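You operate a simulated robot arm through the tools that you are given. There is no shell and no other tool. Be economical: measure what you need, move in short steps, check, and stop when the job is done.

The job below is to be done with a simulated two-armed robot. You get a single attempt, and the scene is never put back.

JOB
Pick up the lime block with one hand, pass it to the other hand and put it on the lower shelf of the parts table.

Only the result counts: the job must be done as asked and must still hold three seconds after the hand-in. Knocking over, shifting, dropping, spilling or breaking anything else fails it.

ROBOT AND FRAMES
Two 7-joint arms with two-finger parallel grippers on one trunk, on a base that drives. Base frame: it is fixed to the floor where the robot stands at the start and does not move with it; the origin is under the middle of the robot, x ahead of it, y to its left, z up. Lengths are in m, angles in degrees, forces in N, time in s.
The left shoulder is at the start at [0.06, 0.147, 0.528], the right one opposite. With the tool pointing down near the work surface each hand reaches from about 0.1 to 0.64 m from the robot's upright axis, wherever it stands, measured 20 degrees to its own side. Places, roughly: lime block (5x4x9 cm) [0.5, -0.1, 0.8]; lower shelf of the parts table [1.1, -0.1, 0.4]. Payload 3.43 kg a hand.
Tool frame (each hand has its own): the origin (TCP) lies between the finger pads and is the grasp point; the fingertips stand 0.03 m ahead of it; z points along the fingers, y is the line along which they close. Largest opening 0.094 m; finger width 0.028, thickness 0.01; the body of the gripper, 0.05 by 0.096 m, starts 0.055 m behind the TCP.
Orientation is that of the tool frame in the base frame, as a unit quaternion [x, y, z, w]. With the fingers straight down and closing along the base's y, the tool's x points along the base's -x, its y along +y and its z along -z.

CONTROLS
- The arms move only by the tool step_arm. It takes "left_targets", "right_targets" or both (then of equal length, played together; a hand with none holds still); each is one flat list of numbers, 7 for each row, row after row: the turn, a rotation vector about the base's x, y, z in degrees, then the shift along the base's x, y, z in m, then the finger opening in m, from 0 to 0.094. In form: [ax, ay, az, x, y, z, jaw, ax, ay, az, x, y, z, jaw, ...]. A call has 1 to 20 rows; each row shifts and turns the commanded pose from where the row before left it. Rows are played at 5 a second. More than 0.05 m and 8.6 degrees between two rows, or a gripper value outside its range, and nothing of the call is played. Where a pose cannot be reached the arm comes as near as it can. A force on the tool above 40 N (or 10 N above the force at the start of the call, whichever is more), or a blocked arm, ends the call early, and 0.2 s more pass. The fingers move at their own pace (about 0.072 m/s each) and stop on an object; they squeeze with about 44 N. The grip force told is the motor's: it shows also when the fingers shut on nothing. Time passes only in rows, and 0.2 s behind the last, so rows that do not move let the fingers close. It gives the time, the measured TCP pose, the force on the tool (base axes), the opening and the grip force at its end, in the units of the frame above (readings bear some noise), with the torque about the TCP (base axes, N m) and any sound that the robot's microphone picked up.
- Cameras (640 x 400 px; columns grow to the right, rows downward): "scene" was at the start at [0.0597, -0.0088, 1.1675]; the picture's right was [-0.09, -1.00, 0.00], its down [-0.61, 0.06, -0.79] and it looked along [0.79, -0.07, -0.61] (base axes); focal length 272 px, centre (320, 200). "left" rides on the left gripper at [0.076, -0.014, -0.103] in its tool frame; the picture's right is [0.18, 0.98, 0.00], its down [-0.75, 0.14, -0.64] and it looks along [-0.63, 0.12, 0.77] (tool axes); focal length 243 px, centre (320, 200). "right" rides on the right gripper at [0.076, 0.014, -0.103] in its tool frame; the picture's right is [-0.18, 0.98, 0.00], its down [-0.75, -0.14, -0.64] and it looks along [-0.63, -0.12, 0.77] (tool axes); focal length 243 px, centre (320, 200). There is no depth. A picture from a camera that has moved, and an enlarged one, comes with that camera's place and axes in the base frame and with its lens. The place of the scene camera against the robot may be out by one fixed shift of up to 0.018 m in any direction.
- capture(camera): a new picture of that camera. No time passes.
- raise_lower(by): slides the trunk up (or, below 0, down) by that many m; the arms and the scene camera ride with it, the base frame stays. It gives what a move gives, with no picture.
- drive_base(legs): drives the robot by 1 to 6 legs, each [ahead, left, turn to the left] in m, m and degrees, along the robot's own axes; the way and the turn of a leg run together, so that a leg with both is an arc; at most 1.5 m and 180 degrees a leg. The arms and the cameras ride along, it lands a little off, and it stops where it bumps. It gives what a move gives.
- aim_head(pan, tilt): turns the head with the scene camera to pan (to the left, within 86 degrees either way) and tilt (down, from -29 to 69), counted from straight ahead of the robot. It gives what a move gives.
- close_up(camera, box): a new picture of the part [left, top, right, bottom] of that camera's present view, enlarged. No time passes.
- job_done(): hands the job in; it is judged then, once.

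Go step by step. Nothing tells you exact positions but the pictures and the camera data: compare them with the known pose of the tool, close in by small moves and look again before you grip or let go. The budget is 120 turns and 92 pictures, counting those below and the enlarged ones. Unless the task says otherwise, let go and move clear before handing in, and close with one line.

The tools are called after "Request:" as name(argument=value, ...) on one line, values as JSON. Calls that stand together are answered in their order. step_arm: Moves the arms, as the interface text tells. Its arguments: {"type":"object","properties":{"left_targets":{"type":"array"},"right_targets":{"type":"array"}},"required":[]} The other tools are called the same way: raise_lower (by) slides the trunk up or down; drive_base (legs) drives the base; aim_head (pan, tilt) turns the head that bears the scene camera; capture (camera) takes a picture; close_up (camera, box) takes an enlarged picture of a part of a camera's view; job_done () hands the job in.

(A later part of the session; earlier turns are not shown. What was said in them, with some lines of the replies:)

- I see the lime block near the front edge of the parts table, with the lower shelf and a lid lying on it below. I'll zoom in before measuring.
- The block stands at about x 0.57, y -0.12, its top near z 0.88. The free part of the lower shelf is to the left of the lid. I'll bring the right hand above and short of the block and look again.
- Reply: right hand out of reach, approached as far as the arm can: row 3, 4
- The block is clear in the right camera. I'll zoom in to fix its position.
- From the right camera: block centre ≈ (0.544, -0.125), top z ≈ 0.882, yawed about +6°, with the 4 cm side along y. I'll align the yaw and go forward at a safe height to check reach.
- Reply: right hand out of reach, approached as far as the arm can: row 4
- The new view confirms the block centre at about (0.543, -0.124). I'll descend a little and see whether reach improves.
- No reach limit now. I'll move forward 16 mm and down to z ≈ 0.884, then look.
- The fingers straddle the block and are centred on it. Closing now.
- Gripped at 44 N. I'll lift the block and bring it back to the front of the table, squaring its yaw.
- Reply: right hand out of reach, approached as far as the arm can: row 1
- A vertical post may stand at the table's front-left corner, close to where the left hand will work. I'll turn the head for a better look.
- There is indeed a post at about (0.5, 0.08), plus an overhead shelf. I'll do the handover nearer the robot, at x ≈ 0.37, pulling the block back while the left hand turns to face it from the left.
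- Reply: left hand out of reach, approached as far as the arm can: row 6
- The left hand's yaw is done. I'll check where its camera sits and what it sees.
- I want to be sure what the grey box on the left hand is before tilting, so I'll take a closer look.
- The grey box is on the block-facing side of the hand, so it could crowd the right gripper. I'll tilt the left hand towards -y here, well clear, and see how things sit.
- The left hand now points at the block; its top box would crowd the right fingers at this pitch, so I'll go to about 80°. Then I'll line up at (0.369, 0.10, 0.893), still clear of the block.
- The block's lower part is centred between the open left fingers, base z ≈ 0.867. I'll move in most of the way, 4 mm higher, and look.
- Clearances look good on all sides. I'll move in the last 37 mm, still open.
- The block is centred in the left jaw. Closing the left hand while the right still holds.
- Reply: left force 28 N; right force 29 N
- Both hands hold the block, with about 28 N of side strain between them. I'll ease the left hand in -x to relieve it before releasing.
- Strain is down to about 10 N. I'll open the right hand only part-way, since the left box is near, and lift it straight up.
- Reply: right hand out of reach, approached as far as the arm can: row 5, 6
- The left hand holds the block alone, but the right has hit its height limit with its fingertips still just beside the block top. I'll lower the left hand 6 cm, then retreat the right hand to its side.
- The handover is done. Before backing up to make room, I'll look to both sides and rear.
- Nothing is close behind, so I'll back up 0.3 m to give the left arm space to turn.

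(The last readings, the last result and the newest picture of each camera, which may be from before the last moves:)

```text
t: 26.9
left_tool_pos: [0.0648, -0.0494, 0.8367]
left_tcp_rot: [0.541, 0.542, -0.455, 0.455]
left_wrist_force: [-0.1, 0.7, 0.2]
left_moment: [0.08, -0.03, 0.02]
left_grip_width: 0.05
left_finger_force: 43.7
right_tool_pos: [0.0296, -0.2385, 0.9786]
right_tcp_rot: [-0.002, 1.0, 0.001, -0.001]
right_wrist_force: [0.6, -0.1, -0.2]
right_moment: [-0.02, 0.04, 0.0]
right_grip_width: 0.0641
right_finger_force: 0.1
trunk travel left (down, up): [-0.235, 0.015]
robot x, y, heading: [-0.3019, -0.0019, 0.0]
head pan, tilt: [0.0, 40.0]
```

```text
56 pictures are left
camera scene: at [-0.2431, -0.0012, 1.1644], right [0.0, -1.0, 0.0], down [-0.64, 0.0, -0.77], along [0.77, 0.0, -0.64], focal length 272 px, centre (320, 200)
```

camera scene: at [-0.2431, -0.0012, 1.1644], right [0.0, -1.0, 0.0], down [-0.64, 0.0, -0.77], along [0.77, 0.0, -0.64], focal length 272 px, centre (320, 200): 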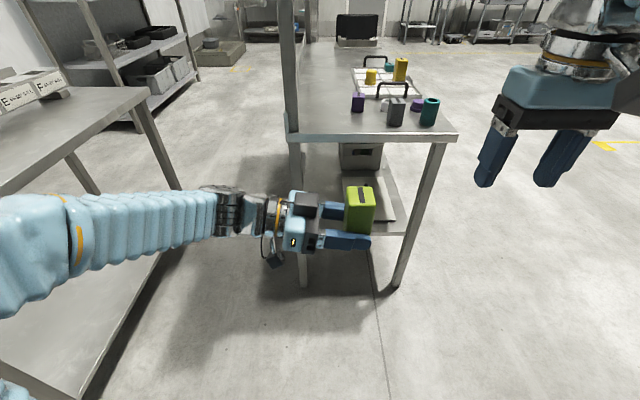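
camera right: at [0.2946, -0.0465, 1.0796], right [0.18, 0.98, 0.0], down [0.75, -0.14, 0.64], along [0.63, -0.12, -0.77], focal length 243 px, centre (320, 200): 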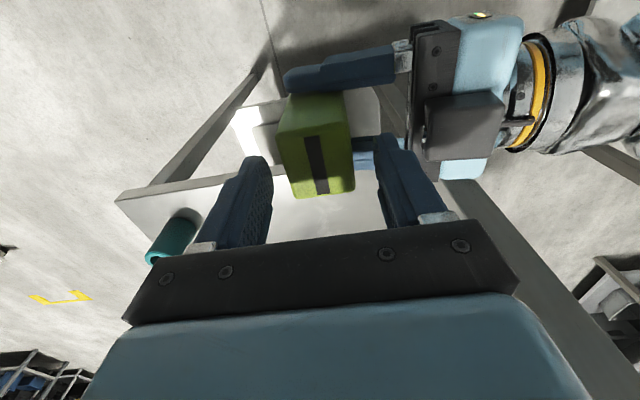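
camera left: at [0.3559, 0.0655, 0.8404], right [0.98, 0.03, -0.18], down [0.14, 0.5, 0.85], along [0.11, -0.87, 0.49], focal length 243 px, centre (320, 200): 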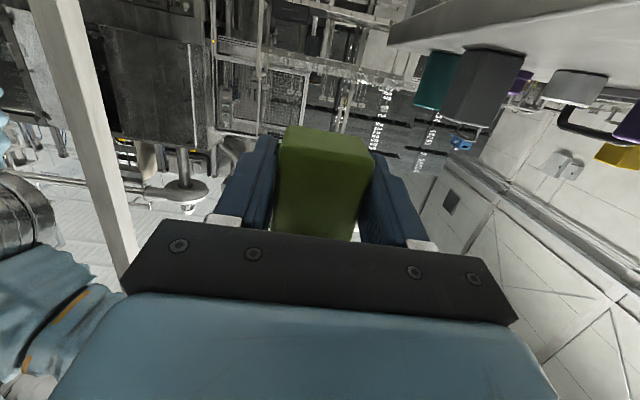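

There is free space now. I'll yaw the left hand forward by 90°, extending as it turns.

Request:
step_arm(left_targets=[0, 0, 8.2, 0.012, 0.01, 0, 0.03, 0, 0, 8.2, 0.012, 0.01, 0, 0.03, 0, 0, 8.2, 0.012, 0.01, 0, 0.03, 0, 0, 8.2, 0.012, 0.01, 0, 0.03, 0, 0, 8.2, 0.012, 0.01, 0, 0.03, 0, 0, 8.2, 0.012, 0.01, 0, 0.03, 0, 0, 8.2, 0.012, 0.01, 0, 0.03, 0, 0, 8.2, 0.012, 0.01, 0, 0.03, 0, 0, 8.2, 0.012, 0.01, 0, 0.03, 0, 0, 8.2, 0.012, 0.01, 0, 0.03, 0, 0, 8, 0.012, 0.01, 0, 0.03])

Request:
capture(camera="scene")

```text
t: 29.3
left_tool_pos: [0.1717, 0.031, 0.8549]
left_tcp_rot: [0.013, 0.774, -0.152, 0.615]
left_wrist_force: [0.4, -0.7, -3.8]
left_moment: [0.0, 0.08, 0.0]
left_grip_width: 0.0502
left_finger_force: 43.7
left hand out of reach, approached as far as the arm can: row 7
right_tool_pos: [0.0284, -0.2388, 0.9782]
right_tcp_rot: [-0.002, 1.0, 0.0, 0.0]
right_wrist_force: [-0.3, 0.0, 0.6]
right_moment: [-0.03, 0.0, 0.03]
right_grip_width: 0.064
right_finger_force: 0.1
trunk travel left (down, up): [-0.235, 0.015]
robot x, y, heading: [-0.3, 0.0021, 0.2]
head pan, tilt: [0.0, 40.0]
stopped in row 11 (left hand): the arm was blocked; the commanded pose is now the measured one
```

```text
55 pictures are left
camera scene: at [-0.2433, -0.0011, 1.1644], right [0.0, -1.0, 0.0], down [-0.64, 0.0, -0.77], along [0.77, 0.0, -0.64], focal length 272 px, centre (320, 200)
```

scene: 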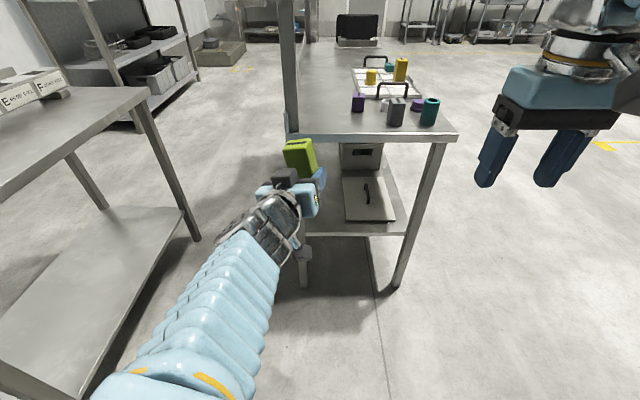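

The arm stopped near a joint limit at about yaw -15°, with a 13° roll on the block. I'll undo the roll while lowering the hand and see whether that frees up.

Request:
step_arm(left_targets=[4, -1.07, -0.83, 0, 0, -0.03, 0.03, 4, -1.07, -0.83, 0, 0, -0.03, 0.03, 4, -1.07, -0.83, 0, 0, -0.03, 0.03])

Request:
capture(camera="scene")

```text
t: 29.8
left_tool_pos: [0.1485, -0.0016, 0.8379]
left_tcp_rot: [0.037, 0.763, -0.263, 0.59]
left_wrist_force: [-0.5, -0.6, -3.9]
left_moment: [-0.02, 0.05, 0.01]
left_grip_width: 0.05
left_finger_force: 43.4
right_tool_pos: [0.0289, -0.2399, 0.9783]
right_tcp_rot: [-0.002, 1.0, 0.0, 0.0]
right_wrist_force: [0.5, -0.2, -0.4]
right_moment: [0.03, -0.02, 0.01]
right_grip_width: 0.0638
right_finger_force: 0.1
trunk travel left (down, up): [-0.235, 0.015]
robot x, y, heading: [-0.2976, -0.0015, 0.3]
head pan, tilt: [0.0, 40.0]
stopped in row 2 (left hand): the arm was blocked; the commanded pose is now the measured one
```

```text
54 pictures are left
camera scene: at [-0.2431, -0.0012, 1.1644], right [0.0, -1.0, 0.0], down [-0.64, 0.0, -0.77], along [0.77, 0.0, -0.64], focal length 272 px, centre (320, 200)
```

scene: 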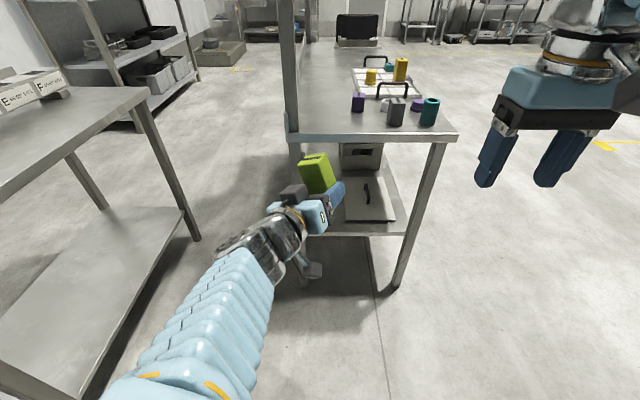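

The wrist is up against a joint limit on this branch. I'll unwind by pitching the hand down to vertical, then later pitch straight forward from the comfortable start posture.

Request:
step_arm(left_targets=[3.7, 7.4, 0, -0.005, 0.005, 0.005, 0.03, 3.7, 7.4, 0, -0.005, 0.005, 0.005, 0.03, 3.7, 7.4, 0, -0.005, 0.005, 0.005, 0.03, 3.7, 7.4, 0, -0.005, 0.005, 0.005, 0.03, 3.7, 7.4, 0, -0.005, 0.005, 0.005, 0.03, 3.7, 7.4, 0, -0.005, 0.005, 0.005, 0.03, 3.7, 7.4, 0, -0.005, 0.005, 0.005, 0.03, 3.7, 7.4, 0, -0.005, 0.005, 0.005, 0.03, 3.7, 7.4, 0, -0.005, 0.005, 0.005, 0.03])

Request:
capture(camera="scene")

```text
t: 31.8
left_tool_pos: [0.103, 0.0429, 0.8831]
left_tcp_rot: [0.047, 0.997, -0.024, 0.047]
left_wrist_force: [0.5, -0.3, -3.9]
left_moment: [0.03, 0.09, 0.03]
left_grip_width: 0.0501
left_finger_force: 44.6
left hand out of reach, approached as far as the arm can: row 2
right_tool_pos: [0.0297, -0.2396, 0.9785]
right_tcp_rot: [-0.002, 1.0, 0.0, 0.0]
right_wrist_force: [0.5, 0.2, 0.5]
right_moment: [0.0, -0.02, 0.0]
right_grip_width: 0.0641
right_finger_force: 0.1
trunk travel left (down, up): [-0.235, 0.015]
robot x, y, heading: [-0.3014, -0.0, 0.3]
head pan, tilt: [0.0, 40.0]
```

```text
53 pictures are left
camera scene: at [-0.2432, -0.0011, 1.1644], right [0.0, -1.0, 0.0], down [-0.64, 0.0, -0.77], along [0.77, 0.0, -0.64], focal length 272 px, centre (320, 200)
```

scene: 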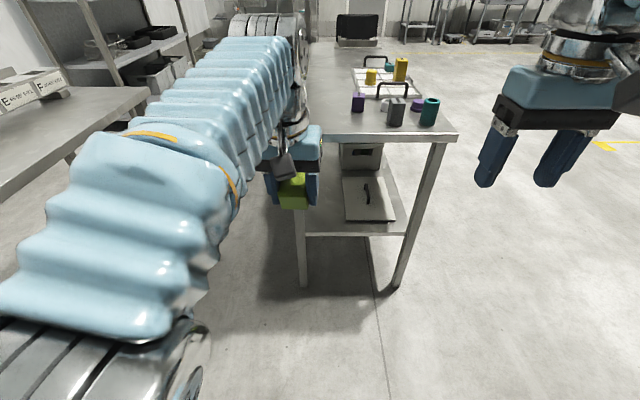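

The hand is vertical again with the block firmly held. Now I'll pitch it forward about y, lowering and extending.

Request:
step_arm(left_targets=[-0.77, -8.1, 0, 0.012, 0, -0.015, 0.03, -0.77, -8.1, 0, 0.012, 0, -0.015, 0.03, -0.77, -8.1, 0, 0.012, 0, -0.015, 0.03, -0.77, -8.1, 0, 0.012, 0, -0.015, 0.03, -0.77, -8.1, 0, 0.012, 0, -0.015, 0.03, -0.77, -8.1, 0, 0.012, 0, -0.015, 0.03, -0.77, -8.1, 0, 0.012, 0, -0.015, 0.03, -0.77, -8.1, 0, 0.012, 0, -0.015, 0.03])

Request:
capture(camera="scene")

```text
t: 33.6
left_tool_pos: [0.199, 0.0418, 0.7631]
left_tcp_rot: [0.05, 0.814, -0.046, 0.577]
left_wrist_force: [0.8, -0.9, -3.7]
left_moment: [-0.01, 0.08, -0.01]
left_grip_width: 0.0501
left_finger_force: 44.5
right_tool_pos: [0.0279, -0.2389, 0.9784]
right_tcp_rot: [-0.002, 1.0, -0.001, 0.0]
right_wrist_force: [-0.5, 0.4, 0.2]
right_moment: [0.0, -0.01, -0.02]
right_grip_width: 0.0641
right_finger_force: 0.0
trunk travel left (down, up): [-0.235, 0.015]
robot x, y, heading: [-0.3019, -0.0035, 0.1]
head pan, tilt: [0.0, 40.0]
```

```text
52 pictures are left
camera scene: at [-0.2432, -0.0012, 1.1644], right [0.0, -1.0, 0.0], down [-0.64, 0.0, -0.77], along [0.77, 0.0, -0.64], focal length 272 px, centre (320, 200)
```

scene: 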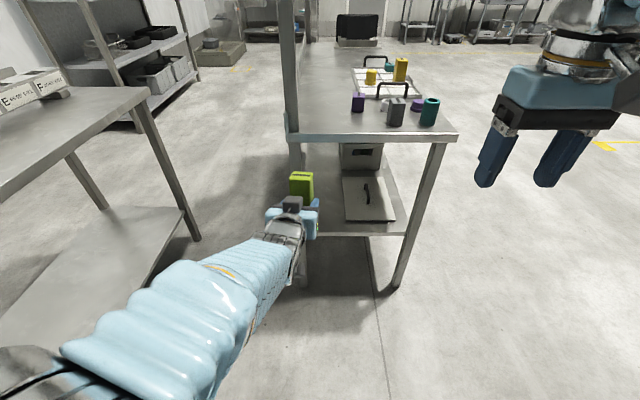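

This branch reaches fine: pitch is about 71°, with 80° needed for an upright block. I'll correct the pitch, then lower the trunk.

Request:
step_arm(left_targets=[0, -4.6, 0.5, 0.01, 0, 0, 0.03, 0, -4.6, 0.5, 0.01, 0, 0, 0.03])

Request:
raise_lower(by=-0.23)

Request:
capture(camera="scene")

```text
t: 34.2
left_tool_pos: [0.2175, 0.0428, 0.7628]
left_tcp_rot: [0.046, 0.765, -0.036, 0.641]
left_wrist_force: [-1.1, 0.5, -4.3]
left_moment: [0.02, 0.06, -0.01]
left_grip_width: 0.0502
left_finger_force: 44.3
right_tool_pos: [0.0288, -0.2394, 0.9792]
right_tcp_rot: [-0.002, 1.0, 0.0, 0.0]
right_wrist_force: [-0.2, 0.1, 0.2]
right_moment: [-0.02, -0.04, 0.0]
right_grip_width: 0.0638
right_finger_force: 0.0
trunk travel left (down, up): [-0.235, 0.015]
robot x, y, heading: [-0.3004, 0.0008, 0.1]
head pan, tilt: [0.0, 40.0]
```

```text
t: 36.6
left_tool_pos: [0.22, 0.042, 0.5327]
left_tcp_rot: [0.047, 0.766, -0.036, 0.64]
left_wrist_force: [-0.1, -0.1, -3.5]
left_moment: [-0.01, 0.02, 0.0]
left_grip_width: 0.05
left_finger_force: 44.5
right_tool_pos: [0.0283, -0.2401, 0.749]
right_tcp_rot: [-0.001, 1.0, 0.0, 0.001]
right_wrist_force: [-0.1, 0.0, -0.5]
right_moment: [-0.02, -0.02, 0.03]
right_grip_width: 0.0638
right_finger_force: 0.0
trunk travel left (down, up): [-0.005, 0.245]
robot x, y, heading: [-0.3042, -0.002, 0.1]
head pan, tilt: [0.0, 40.0]
```

```text
51 pictures are left
camera scene: at [-0.2431, -0.0012, 0.9344], right [0.0, -1.0, 0.0], down [-0.64, 0.0, -0.77], along [0.77, 0.0, -0.64], focal length 272 px, centre (320, 200)
```

scene: 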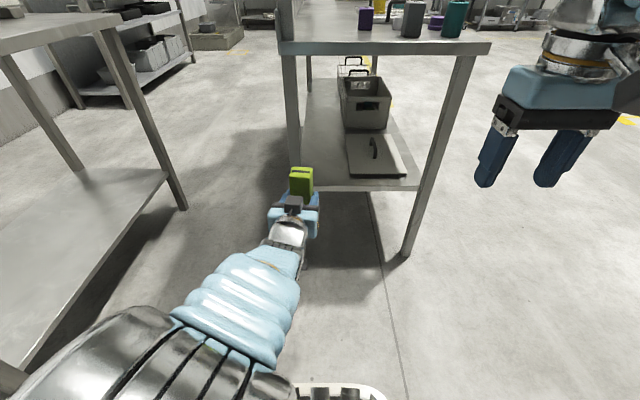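

The block is upright and the whole shelf is visible. I'll zoom in to measure shelf height and free area.

Request:
close_up(camera="scene", box=[260, 60, 480, 220])

Request:
capture(camera="left")

```text
2.50 times, centred on (370, 140) of scene
camera zoom: at [-0.2431, -0.0012, 0.9344], right [0.0, -1.0, 0.0], down [-0.64, 0.0, -0.77], along [0.77, 0.0, -0.64], focal length 681 px, centre (195, 350)
```

zoom: 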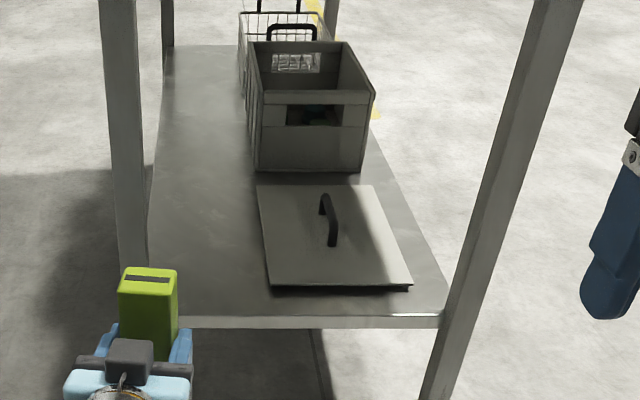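

```text
49 pictures are left
camera left: at [0.1028, 0.0432, 0.4765], right [0.08, 0.98, -0.18], down [-0.48, 0.19, 0.86], along [0.87, 0.01, 0.49], focal length 243 px, centre (320, 200)
```

left: 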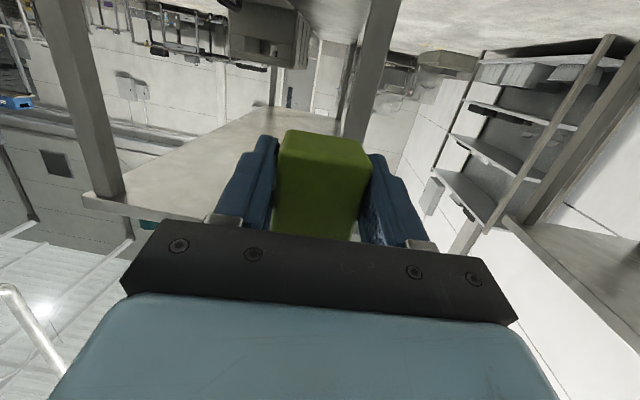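

The free shelf strip is between the left leg (y ≈ 0.05) and the lid (y ≈ -0.105). My target is block centre ≈ (0.56, -0.03). I'll drive ahead 0.25 m and 0.07 m right, staying above shelf level.

Request:
drive_base(legs=[[0, -0.07, 0], [0.25, 0, 0]])

Request:
capture(camera="scene")

Request:
capture(camera="left")

```text
t: 39.1
left_tool_pos: [0.4731, -0.026, 0.5321]
left_tcp_rot: [0.046, 0.766, -0.036, 0.641]
left_wrist_force: [0.0, 0.5, -4.3]
left_moment: [-0.01, 0.02, 0.01]
left_grip_width: 0.0502
left_finger_force: 44.0
right_tool_pos: [0.2833, -0.3079, 0.7485]
right_tcp_rot: [-0.001, 1.0, -0.001, 0.0]
right_wrist_force: [0.5, 0.2, 0.0]
right_moment: [0.02, 0.05, 0.0]
right_grip_width: 0.0638
right_finger_force: 0.0
trunk travel left (down, up): [-0.005, 0.245]
robot x, y, heading: [-0.0497, -0.0679, 0.2]
head pan, tilt: [0.0, 40.0]
```

```text
48 pictures are left
camera scene: at [0.011, -0.0704, 0.9344], right [0.0, -1.0, 0.0], down [-0.64, 0.0, -0.77], along [0.77, 0.0, -0.64], focal length 272 px, centre (320, 200)
```

scene: 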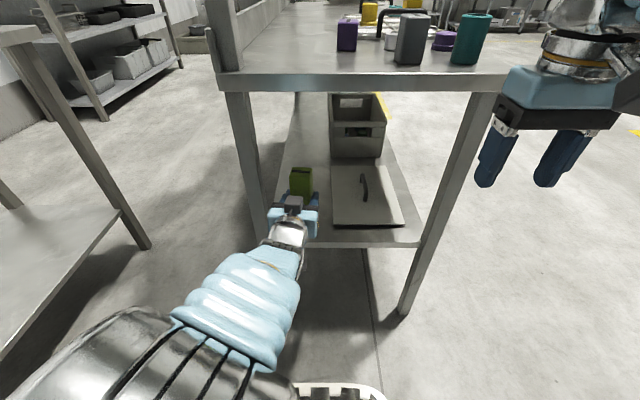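

```text
47 pictures are left
camera left: at [0.3568, -0.0256, 0.4764], right [0.08, 0.98, -0.18], down [-0.48, 0.19, 0.86], along [0.87, 0.01, 0.49], focal length 243 px, centre (320, 200)
```

left: 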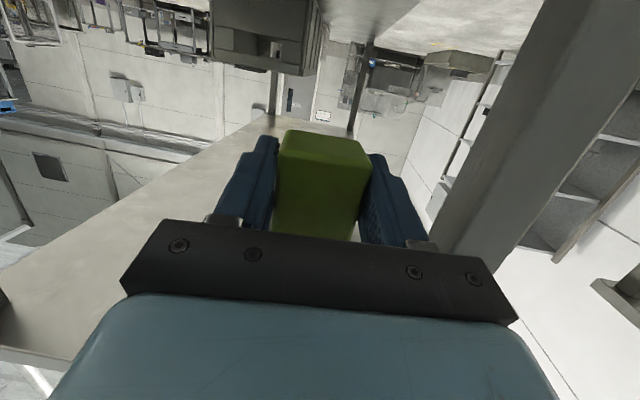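

The leg's inner face is at y ≈ 0.05, so I'll keep the hand slightly further right. Driving ahead 0.045 m, then shifting the arm 2 cm forward, 1 cm right and part-way down.

Request:
drive_base(legs=[[0.045, 0, 0]])

Request:
step_arm(left_targets=[0, 0, 0, 0.01, -0.005, -0.02, 0.03, 0, 0, 0, 0.01, -0.005, -0.02, 0.03, 0, 0, 0, 0, 0, -0.015, 0.03])

Request:
capture(camera="scene")

Request:
close_up(camera="scene", box=[220, 120, 440, 280])

```text
t: 40.0
left_tool_pos: [0.5169, -0.0258, 0.5324]
left_tcp_rot: [0.046, 0.765, -0.036, 0.641]
left_wrist_force: [-0.3, -0.1, -4.4]
left_moment: [-0.02, 0.05, -0.01]
left_grip_width: 0.0503
left_finger_force: 43.3
right_tool_pos: [0.3269, -0.3092, 0.7493]
right_tcp_rot: [-0.003, 1.0, 0.0, 0.0]
right_wrist_force: [0.5, -0.1, 0.1]
right_moment: [0.0, 0.03, -0.01]
right_grip_width: 0.0641
right_finger_force: 0.1
trunk travel left (down, up): [-0.005, 0.245]
robot x, y, heading: [-0.0001, -0.0704, 0.2]
head pan, tilt: [0.0, 40.0]
```

```text
t: 40.8
left_tool_pos: [0.5373, -0.0349, 0.4756]
left_tcp_rot: [0.046, 0.765, -0.035, 0.641]
left_wrist_force: [-0.4, 0.0, -4.0]
left_moment: [0.02, 0.06, 0.02]
left_grip_width: 0.0501
left_finger_force: 43.6
right_tool_pos: [0.3267, -0.3076, 0.7477]
right_tcp_rot: [-0.001, 1.0, 0.0, 0.0]
right_wrist_force: [-0.8, -0.8, -0.4]
right_moment: [-0.01, 0.02, -0.01]
right_grip_width: 0.064
right_finger_force: 0.1
trunk travel left (down, up): [-0.005, 0.245]
robot x, y, heading: [-0.0009, -0.0656, 0.2]
head pan, tilt: [0.0, 40.0]
```

```text
46 pictures are left
camera scene: at [0.0557, -0.0702, 0.9344], right [0.0, -1.0, 0.0], down [-0.64, 0.0, -0.77], along [0.77, 0.0, -0.64], focal length 272 px, centre (320, 200)
```

scene: 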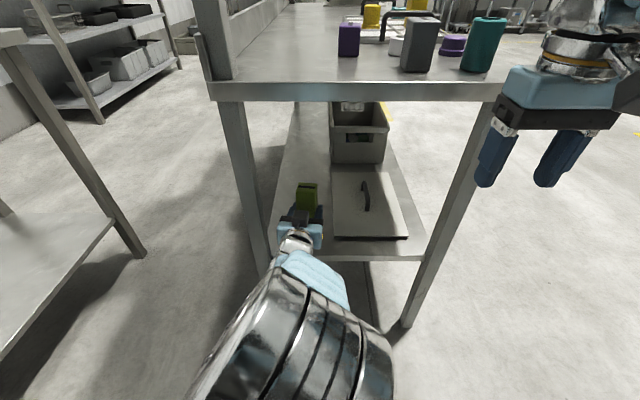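

```text
2.50 times, centred on (330, 200) of scene
camera zoom: at [0.0557, -0.0702, 0.9344], right [0.0, -1.0, 0.0], down [-0.64, 0.0, -0.77], along [0.77, 0.0, -0.64], focal length 681 px, centre (295, 200)
```

zoom: 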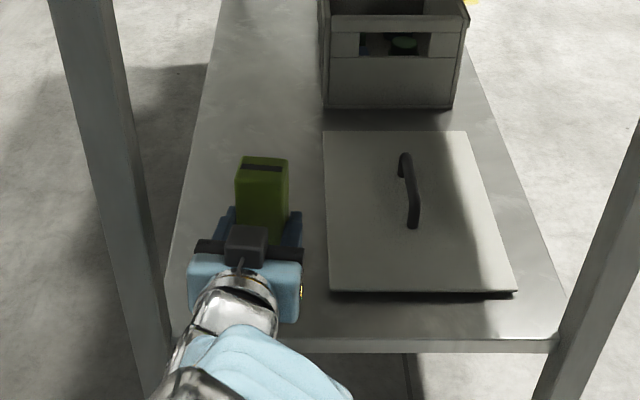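

The block is well placed over the free strip between leg and lid. I'll lower it in small steps, watching the wrist force.

Request:
step_arm(left_targets=[0, 0, 0, 0, 0, -0.008, 0.03, 0, 0, 0, 0, 0, -0.008, 0.03, 0, 0, 0, 0, 0, -0.008, 0.03, 0, 0, 0, 0, 0, -0.008, 0.03])

Request:
close_up(camera="scene", box=[220, 120, 440, 280])

Request:
capture(camera="left")

```text
t: 41.8
left_tool_pos: [0.5363, -0.0349, 0.4446]
left_tcp_rot: [0.045, 0.766, -0.034, 0.641]
left_wrist_force: [-0.4, 0.4, -4.0]
left_moment: [0.08, 0.06, -0.01]
left_grip_width: 0.05
left_finger_force: 44.0
right_tool_pos: [0.328, -0.3089, 0.7472]
right_tcp_rot: [-0.002, 1.0, 0.0, 0.0]
right_wrist_force: [1.1, 0.2, -1.0]
right_moment: [0.01, 0.01, 0.02]
right_grip_width: 0.0641
right_finger_force: 0.1
trunk travel left (down, up): [-0.005, 0.245]
robot x, y, heading: [-0.0052, -0.0714, 0.0]
head pan, tilt: [0.0, 40.0]
```

```text
2.50 times, centred on (330, 200) of scene
camera zoom: at [0.0557, -0.0702, 0.9344], right [0.0, -1.0, 0.0], down [-0.64, 0.0, -0.77], along [0.77, 0.0, -0.64], focal length 681 px, centre (295, 200)
```

zoom: 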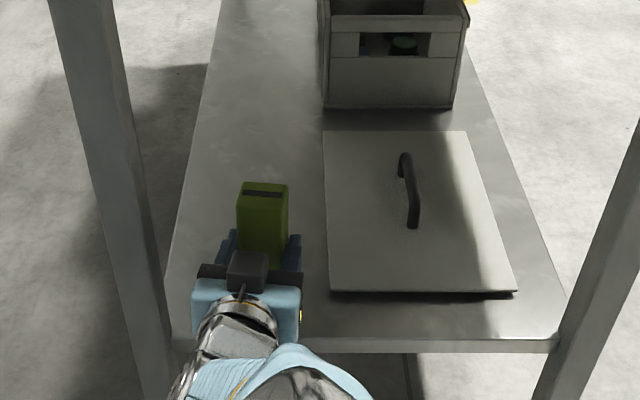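

```text
43 pictures are left
camera left: at [0.4218, -0.0345, 0.3889], right [0.08, 0.98, -0.18], down [-0.48, 0.19, 0.86], along [0.87, 0.01, 0.49], focal length 243 px, centre (320, 200)
```

left: 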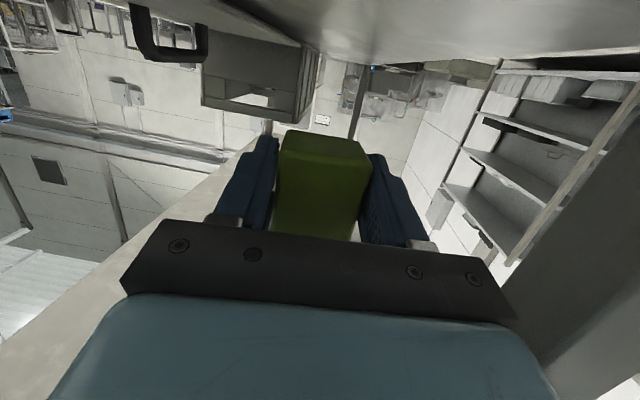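

The left camera puts the shelf surface at z ≈ 0.368, about 5 cm below the block's base. Lowering further, slowing near contact.

Request:
step_arm(left_targets=[0, 0, 0, 0, 0, -0.01, 0.03, 0, 0, 0, 0, 0, -0.01, 0.03, 0, 0, 0, 0, 0, -0.01, 0.03, 0, 0, 0, 0, 0, -0.004, 0.03, 0, 0, 0, 0, 0, -0.003, 0.03, 0, 0, 0, 0, 0, -0.003, 0.03])

Request:
close_up(camera="scene", box=[220, 120, 440, 280])

```text
t: 43.2
left_tool_pos: [0.5386, -0.0351, 0.4056]
left_tcp_rot: [0.045, 0.766, -0.035, 0.64]
left_wrist_force: [-0.2, -0.6, -4.7]
left_moment: [0.01, 0.04, 0.0]
left_grip_width: 0.0502
left_finger_force: 44.4
right_tool_pos: [0.3275, -0.3084, 0.7496]
right_tcp_rot: [-0.002, 1.0, 0.0, 0.0]
right_wrist_force: [-1.2, -0.8, -0.6]
right_moment: [0.04, 0.0, 0.03]
right_grip_width: 0.064
right_finger_force: 0.1
trunk travel left (down, up): [-0.005, 0.245]
robot x, y, heading: [-0.0049, -0.0707, 0.2]
head pan, tilt: [0.0, 40.0]
```

```text
2.50 times, centred on (330, 200) of scene
camera zoom: at [0.0558, -0.0702, 0.9344], right [0.0, -1.0, 0.0], down [-0.64, 0.0, -0.77], along [0.77, 0.0, -0.64], focal length 681 px, centre (295, 200)
```

zoom: 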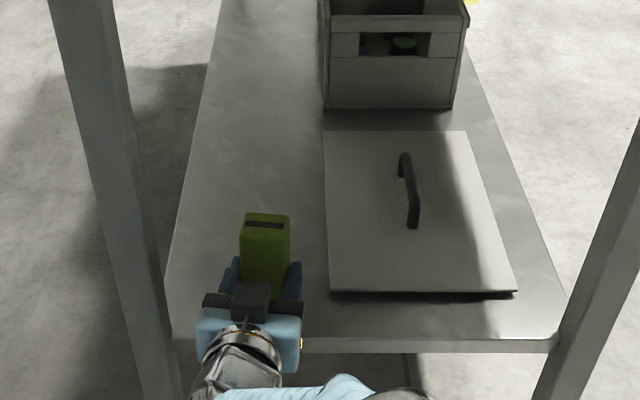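

No contact yet. I'll continue in 2 mm steps.

Request:
step_arm(left_targets=[0, 0, 0, 0, 0, -0.002, 0.03, 0, 0, 0, 0, 0, -0.002, 0.03, 0, 0, 0, 0, 0, -0.002, 0.03, 0, 0, 0, 0, 0, -0.002, 0.03])

Request:
capture(camera="left")

```text
t: 44.2
left_tool_pos: [0.5365, -0.0349, 0.3971]
left_tcp_rot: [0.046, 0.766, -0.036, 0.64]
left_wrist_force: [0.1, -0.6, -3.7]
left_moment: [0.03, 0.05, 0.03]
left_grip_width: 0.0502
left_finger_force: 44.0
right_tool_pos: [0.3278, -0.3087, 0.749]
right_tcp_rot: [-0.001, 1.0, 0.0, 0.0]
right_wrist_force: [0.1, -0.3, 0.1]
right_moment: [0.0, -0.02, 0.02]
right_grip_width: 0.064
right_finger_force: 0.1
trunk travel left (down, up): [-0.005, 0.245]
robot x, y, heading: [-0.0005, -0.0672, 0.2]
head pan, tilt: [0.0, 40.0]
```

```text
41 pictures are left
camera left: at [0.4213, -0.0353, 0.3411], right [0.08, 0.98, -0.18], down [-0.48, 0.19, 0.86], along [0.87, 0.01, 0.49], focal length 243 px, centre (320, 200)
```

left: 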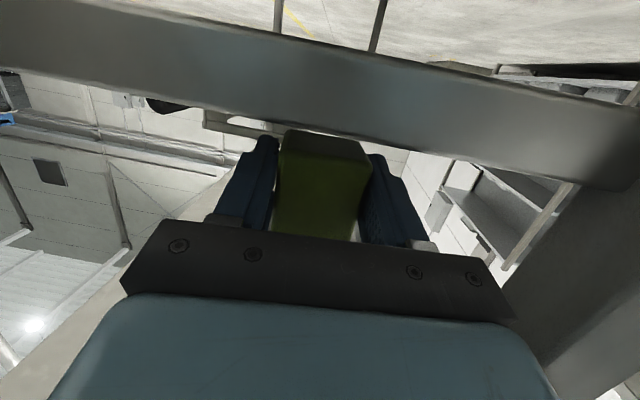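

The shelf lip is now visible, just below the block's base. I'll keep creeping down.

Request:
step_arm(left_targets=[0, 0, 0, 0, 0, -0.002, 0.03, 0, 0, 0, 0, 0, -0.002, 0.03, 0, 0, 0, 0, 0, -0.002, 0.03, 0, 0, 0, 0, 0, -0.002, 0.03])

Request:
capture(camera="left")

```text
t: 45.2
left_tool_pos: [0.5372, -0.0355, 0.3882]
left_tcp_rot: [0.045, 0.766, -0.035, 0.64]
left_wrist_force: [0.1, 0.0, -4.6]
left_moment: [0.02, 0.02, 0.0]
left_grip_width: 0.0502
left_finger_force: 43.9
right_tool_pos: [0.328, -0.3085, 0.7487]
right_tcp_rot: [-0.002, 1.0, 0.0, 0.0]
right_wrist_force: [-1.0, 0.0, 0.2]
right_moment: [0.0, 0.01, 0.02]
right_grip_width: 0.0643
right_finger_force: 0.1
trunk travel left (down, up): [-0.005, 0.245]
robot x, y, heading: [-0.001, -0.0702, 0.2]
head pan, tilt: [0.0, 40.0]
```

```text
40 pictures are left
camera left: at [0.4211, -0.0351, 0.3332], right [0.08, 0.98, -0.18], down [-0.48, 0.19, 0.86], along [0.87, 0.02, 0.48], focal length 243 px, centre (320, 200)
```

left: 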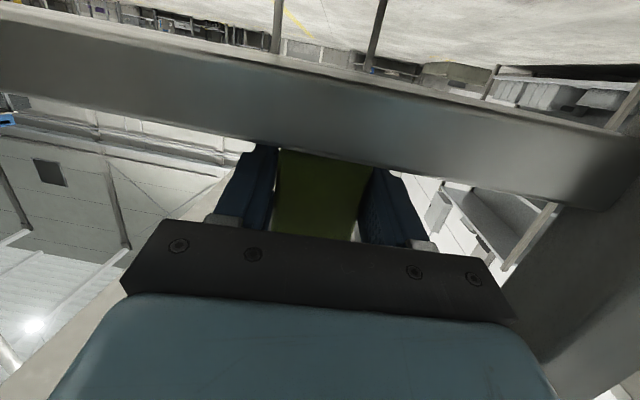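

The gap is only a few millimetres now. Going down in 1.5 mm steps.

Request:
step_arm(left_targets=[0, 0, 0, 0, 0, -0.0015, 0.03, 0, 0, 0, 0, 0, -0.0015, 0.03, 0, 0, 0, 0, 0, -0.0015, 0.03])

```text
t: 46.0
left_tool_pos: [0.5371, -0.0361, 0.3852]
left_tcp_rot: [0.046, 0.766, -0.035, 0.64]
left_wrist_force: [0.6, -0.5, -3.9]
left_moment: [-0.01, 0.07, 0.04]
left_grip_width: 0.0504
left_finger_force: 43.9
right_tool_pos: [0.3265, -0.3084, 0.7486]
right_tcp_rot: [-0.002, 1.0, 0.0, -0.001]
right_wrist_force: [0.4, 0.7, 0.5]
right_moment: [0.01, -0.03, 0.0]
right_grip_width: 0.0641
right_finger_force: 0.1
trunk travel left (down, up): [-0.005, 0.245]
robot x, y, heading: [-0.0065, -0.0657, 0.4]
head pan, tilt: [0.0, 40.0]
```

Request:
step_arm(left_targets=[0, 0, 0, 0, 0, -0.0015, 0.03, 0, 0, 0, 0, 0, -0.0015, 0.03, 0, 0, 0, 0, 0, -0.0015, 0.03])

Request:
close_up(camera="scene", box=[240, 160, 400, 280])

Request:
capture(camera="left")

```text
t: 46.8
left_tool_pos: [0.537, -0.0353, 0.382]
left_tcp_rot: [0.046, 0.765, -0.036, 0.641]
left_wrist_force: [-2.2, 0.8, 0.2]
left_moment: [-0.15, -0.09, -0.04]
left_grip_width: 0.0502
left_finger_force: 44.0
right_tool_pos: [0.3259, -0.3079, 0.7491]
right_tcp_rot: [-0.002, 1.0, 0.0, 0.0]
right_wrist_force: [-0.8, 0.7, 0.6]
right_moment: [0.02, 0.01, -0.03]
right_grip_width: 0.0639
right_finger_force: 0.1
trunk travel left (down, up): [-0.005, 0.245]
robot x, y, heading: [-0.0044, -0.0713, 0.1]
head pan, tilt: [0.0, 40.0]
```

```text
3.33 times, centred on (320, 220) of scene
camera zoom: at [0.0555, -0.0702, 0.9345], right [0.0, -1.0, 0.0], down [-0.64, 0.0, -0.77], along [0.77, 0.0, -0.64], focal length 908 px, centre (320, 133)
```

zoom: 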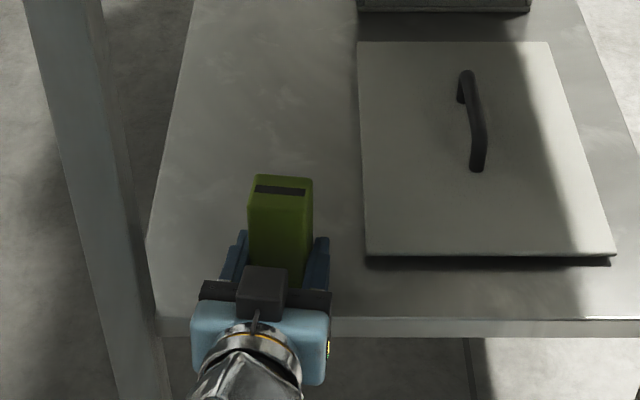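

```text
38 pictures are left
camera left: at [0.4214, -0.0355, 0.3252], right [0.08, 0.98, -0.18], down [-0.48, 0.2, 0.86], along [0.87, 0.01, 0.49], focal length 243 px, centre (320, 200)
```

left: 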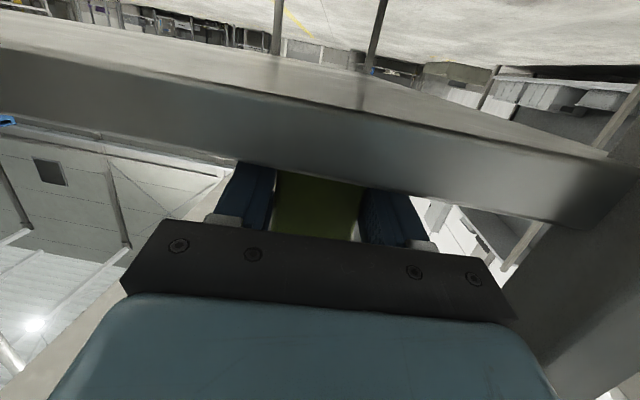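

Contact: the vertical force has gone from -4 N to about 0, so the shelf is carrying the block. One more millimetre, then I'll open gently, only part-way.

Request:
step_arm(left_targets=[0, 0, 0, 0, 0, -0.0008, 0.03, 0, 0, 0, 0, 0, 0, 0.03])

Request:
step_arm(left_targets=[0, 0, 0, 0, 0, 0, 0.05, 0, 0, 0, 0, 0, 0, 0.054, 0, 0, 0, 0, 0, 0, 0.06, 0, 0, 0, 0, 0, 0, 0.068, 0, 0, 0, 0, 0, 0, 0.068])

Request:
close_up(camera="scene", box=[240, 160, 400, 280])

```text
t: 47.4
left_tool_pos: [0.538, -0.0364, 0.3811]
left_tcp_rot: [0.046, 0.765, -0.036, 0.642]
left_wrist_force: [-3.3, -0.2, 12.3]
left_moment: [-0.48, -0.34, -0.09]
left_grip_width: 0.0503
left_finger_force: 44.5
right_tool_pos: [0.3268, -0.3078, 0.7492]
right_tcp_rot: [-0.001, 1.0, 0.0, 0.0]
right_wrist_force: [-0.4, -0.5, 1.0]
right_moment: [0.01, -0.02, 0.0]
right_grip_width: 0.0641
right_finger_force: 0.0
trunk travel left (down, up): [-0.005, 0.245]
robot x, y, heading: [-0.0048, -0.0683, 0.2]
head pan, tilt: [0.0, 40.0]
```

```text
t: 48.6
left_tool_pos: [0.5375, -0.0355, 0.3789]
left_tcp_rot: [0.046, 0.767, -0.036, 0.639]
left_wrist_force: [-1.2, -0.4, -0.1]
left_moment: [-0.02, 0.02, -0.01]
left_grip_width: 0.0679
left_finger_force: 0.1
right_tool_pos: [0.3276, -0.3073, 0.7476]
right_tcp_rot: [-0.002, 1.0, 0.0, 0.0]
right_wrist_force: [-0.4, -0.4, 0.2]
right_moment: [-0.03, 0.02, 0.02]
right_grip_width: 0.064
right_finger_force: 0.1
trunk travel left (down, up): [-0.005, 0.245]
robot x, y, heading: [-0.0018, -0.0709, 0.1]
head pan, tilt: [0.0, 40.0]
```

```text
3.33 times, centred on (320, 220) of scene
camera zoom: at [0.0556, -0.0702, 0.9344], right [0.0, -1.0, 0.0], down [-0.64, 0.0, -0.77], along [0.77, 0.0, -0.64], focal length 908 px, centre (320, 133)
```

zoom: 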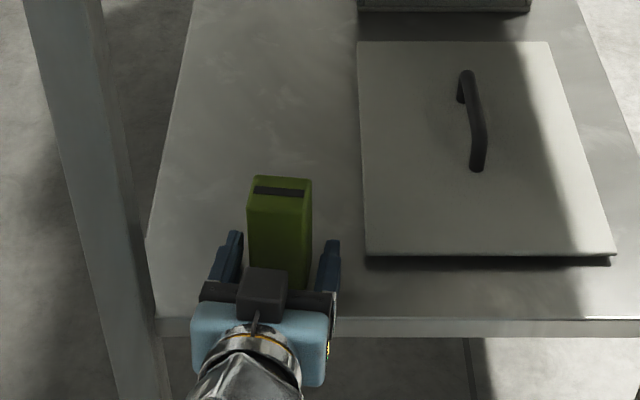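

The block stands freely on the shelf. I'll retract the hand straight back along its own axis.

Request:
step_arm(left_targets=[0, 0, 0, -0.02, 0.0022, 0.001, 0.068, 0, 0, 0, -0.025, 0.0028, 0.001, 0.068, 0, 0, 0, -0.025, 0.0028, 0.001, 0.068, 0, 0, 0, -0.02, 0.002, 0.001, 0.068])

Request:
capture(camera="scene")

```text
t: 49.6
left_tool_pos: [0.4655, -0.041, 0.3819]
left_tcp_rot: [0.045, 0.766, -0.035, 0.641]
left_wrist_force: [-0.2, -0.3, -0.1]
left_moment: [0.01, 0.04, -0.03]
left_grip_width: 0.0679
left_finger_force: 0.1
left hand out of reach, approached as far as the arm can: row 3, 4
right_tool_pos: [0.3271, -0.3078, 0.749]
right_tcp_rot: [-0.002, 1.0, 0.001, 0.0]
right_wrist_force: [0.2, 0.5, 0.2]
right_moment: [0.01, 0.03, 0.02]
right_grip_width: 0.0638
right_finger_force: 0.1
trunk travel left (down, up): [-0.005, 0.245]
robot x, y, heading: [-0.0012, -0.0663, 0.1]
head pan, tilt: [0.0, 40.0]
```

```text
36 pictures are left
camera scene: at [0.0556, -0.0702, 0.9344], right [0.0, -1.0, 0.0], down [-0.64, 0.0, -0.77], along [0.77, 0.0, -0.64], focal length 272 px, centre (320, 200)
```

scene: 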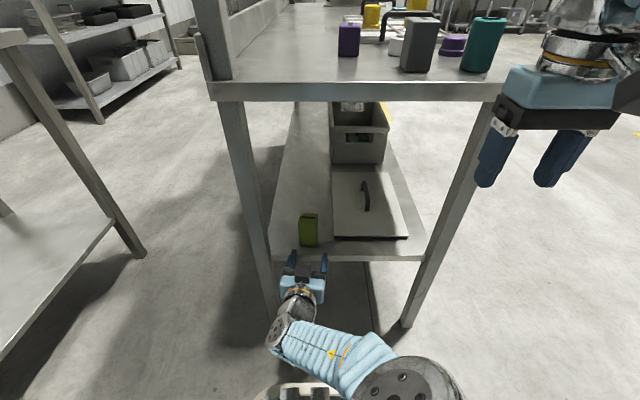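

The hand is clear of the block. I'll back the base off for full clearance and take a last look.

Request:
drive_base(legs=[[-0.2, 0, 0]])

Request:
close_up(camera="scene", box=[200, 0, 520, 230])

```text
t: 51.1
left_tool_pos: [0.2696, -0.0421, 0.381]
left_tcp_rot: [0.047, 0.766, -0.037, 0.64]
left_wrist_force: [0.5, -0.2, -0.5]
left_moment: [-0.01, 0.02, 0.0]
left_grip_width: 0.0677
left_finger_force: 0.1
right_tool_pos: [0.1285, -0.309, 0.7488]
right_tcp_rot: [0.0, 1.0, 0.0, 0.0]
right_wrist_force: [0.2, -0.1, 0.3]
right_moment: [-0.03, 0.0, 0.01]
right_grip_width: 0.0641
right_finger_force: 0.0
trunk travel left (down, up): [-0.005, 0.245]
robot x, y, heading: [-0.1971, -0.0708, 0.2]
head pan, tilt: [0.0, 40.0]
```

```text
1.74 times, centred on (360, 115) of scene
camera zoom: at [-0.1415, -0.0708, 0.9344], right [0.0, -1.0, 0.0], down [-0.64, 0.0, -0.77], along [0.77, 0.0, -0.64], focal length 474 px, centre (250, 348)
```

zoom: 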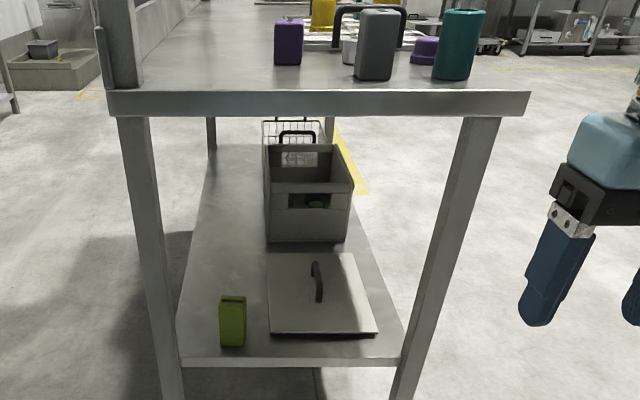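

The lime block stands upright on the lower shelf, nothing else looks disturbed, and both hands are clear, so I'm handing in.

Request:
job_done()

```text
The job is handed in.
```

The lime block was picked up with the right hand, passed to the left, and now stands upright on the lower shelf of the parts table; in the last picture nothing else had moved.
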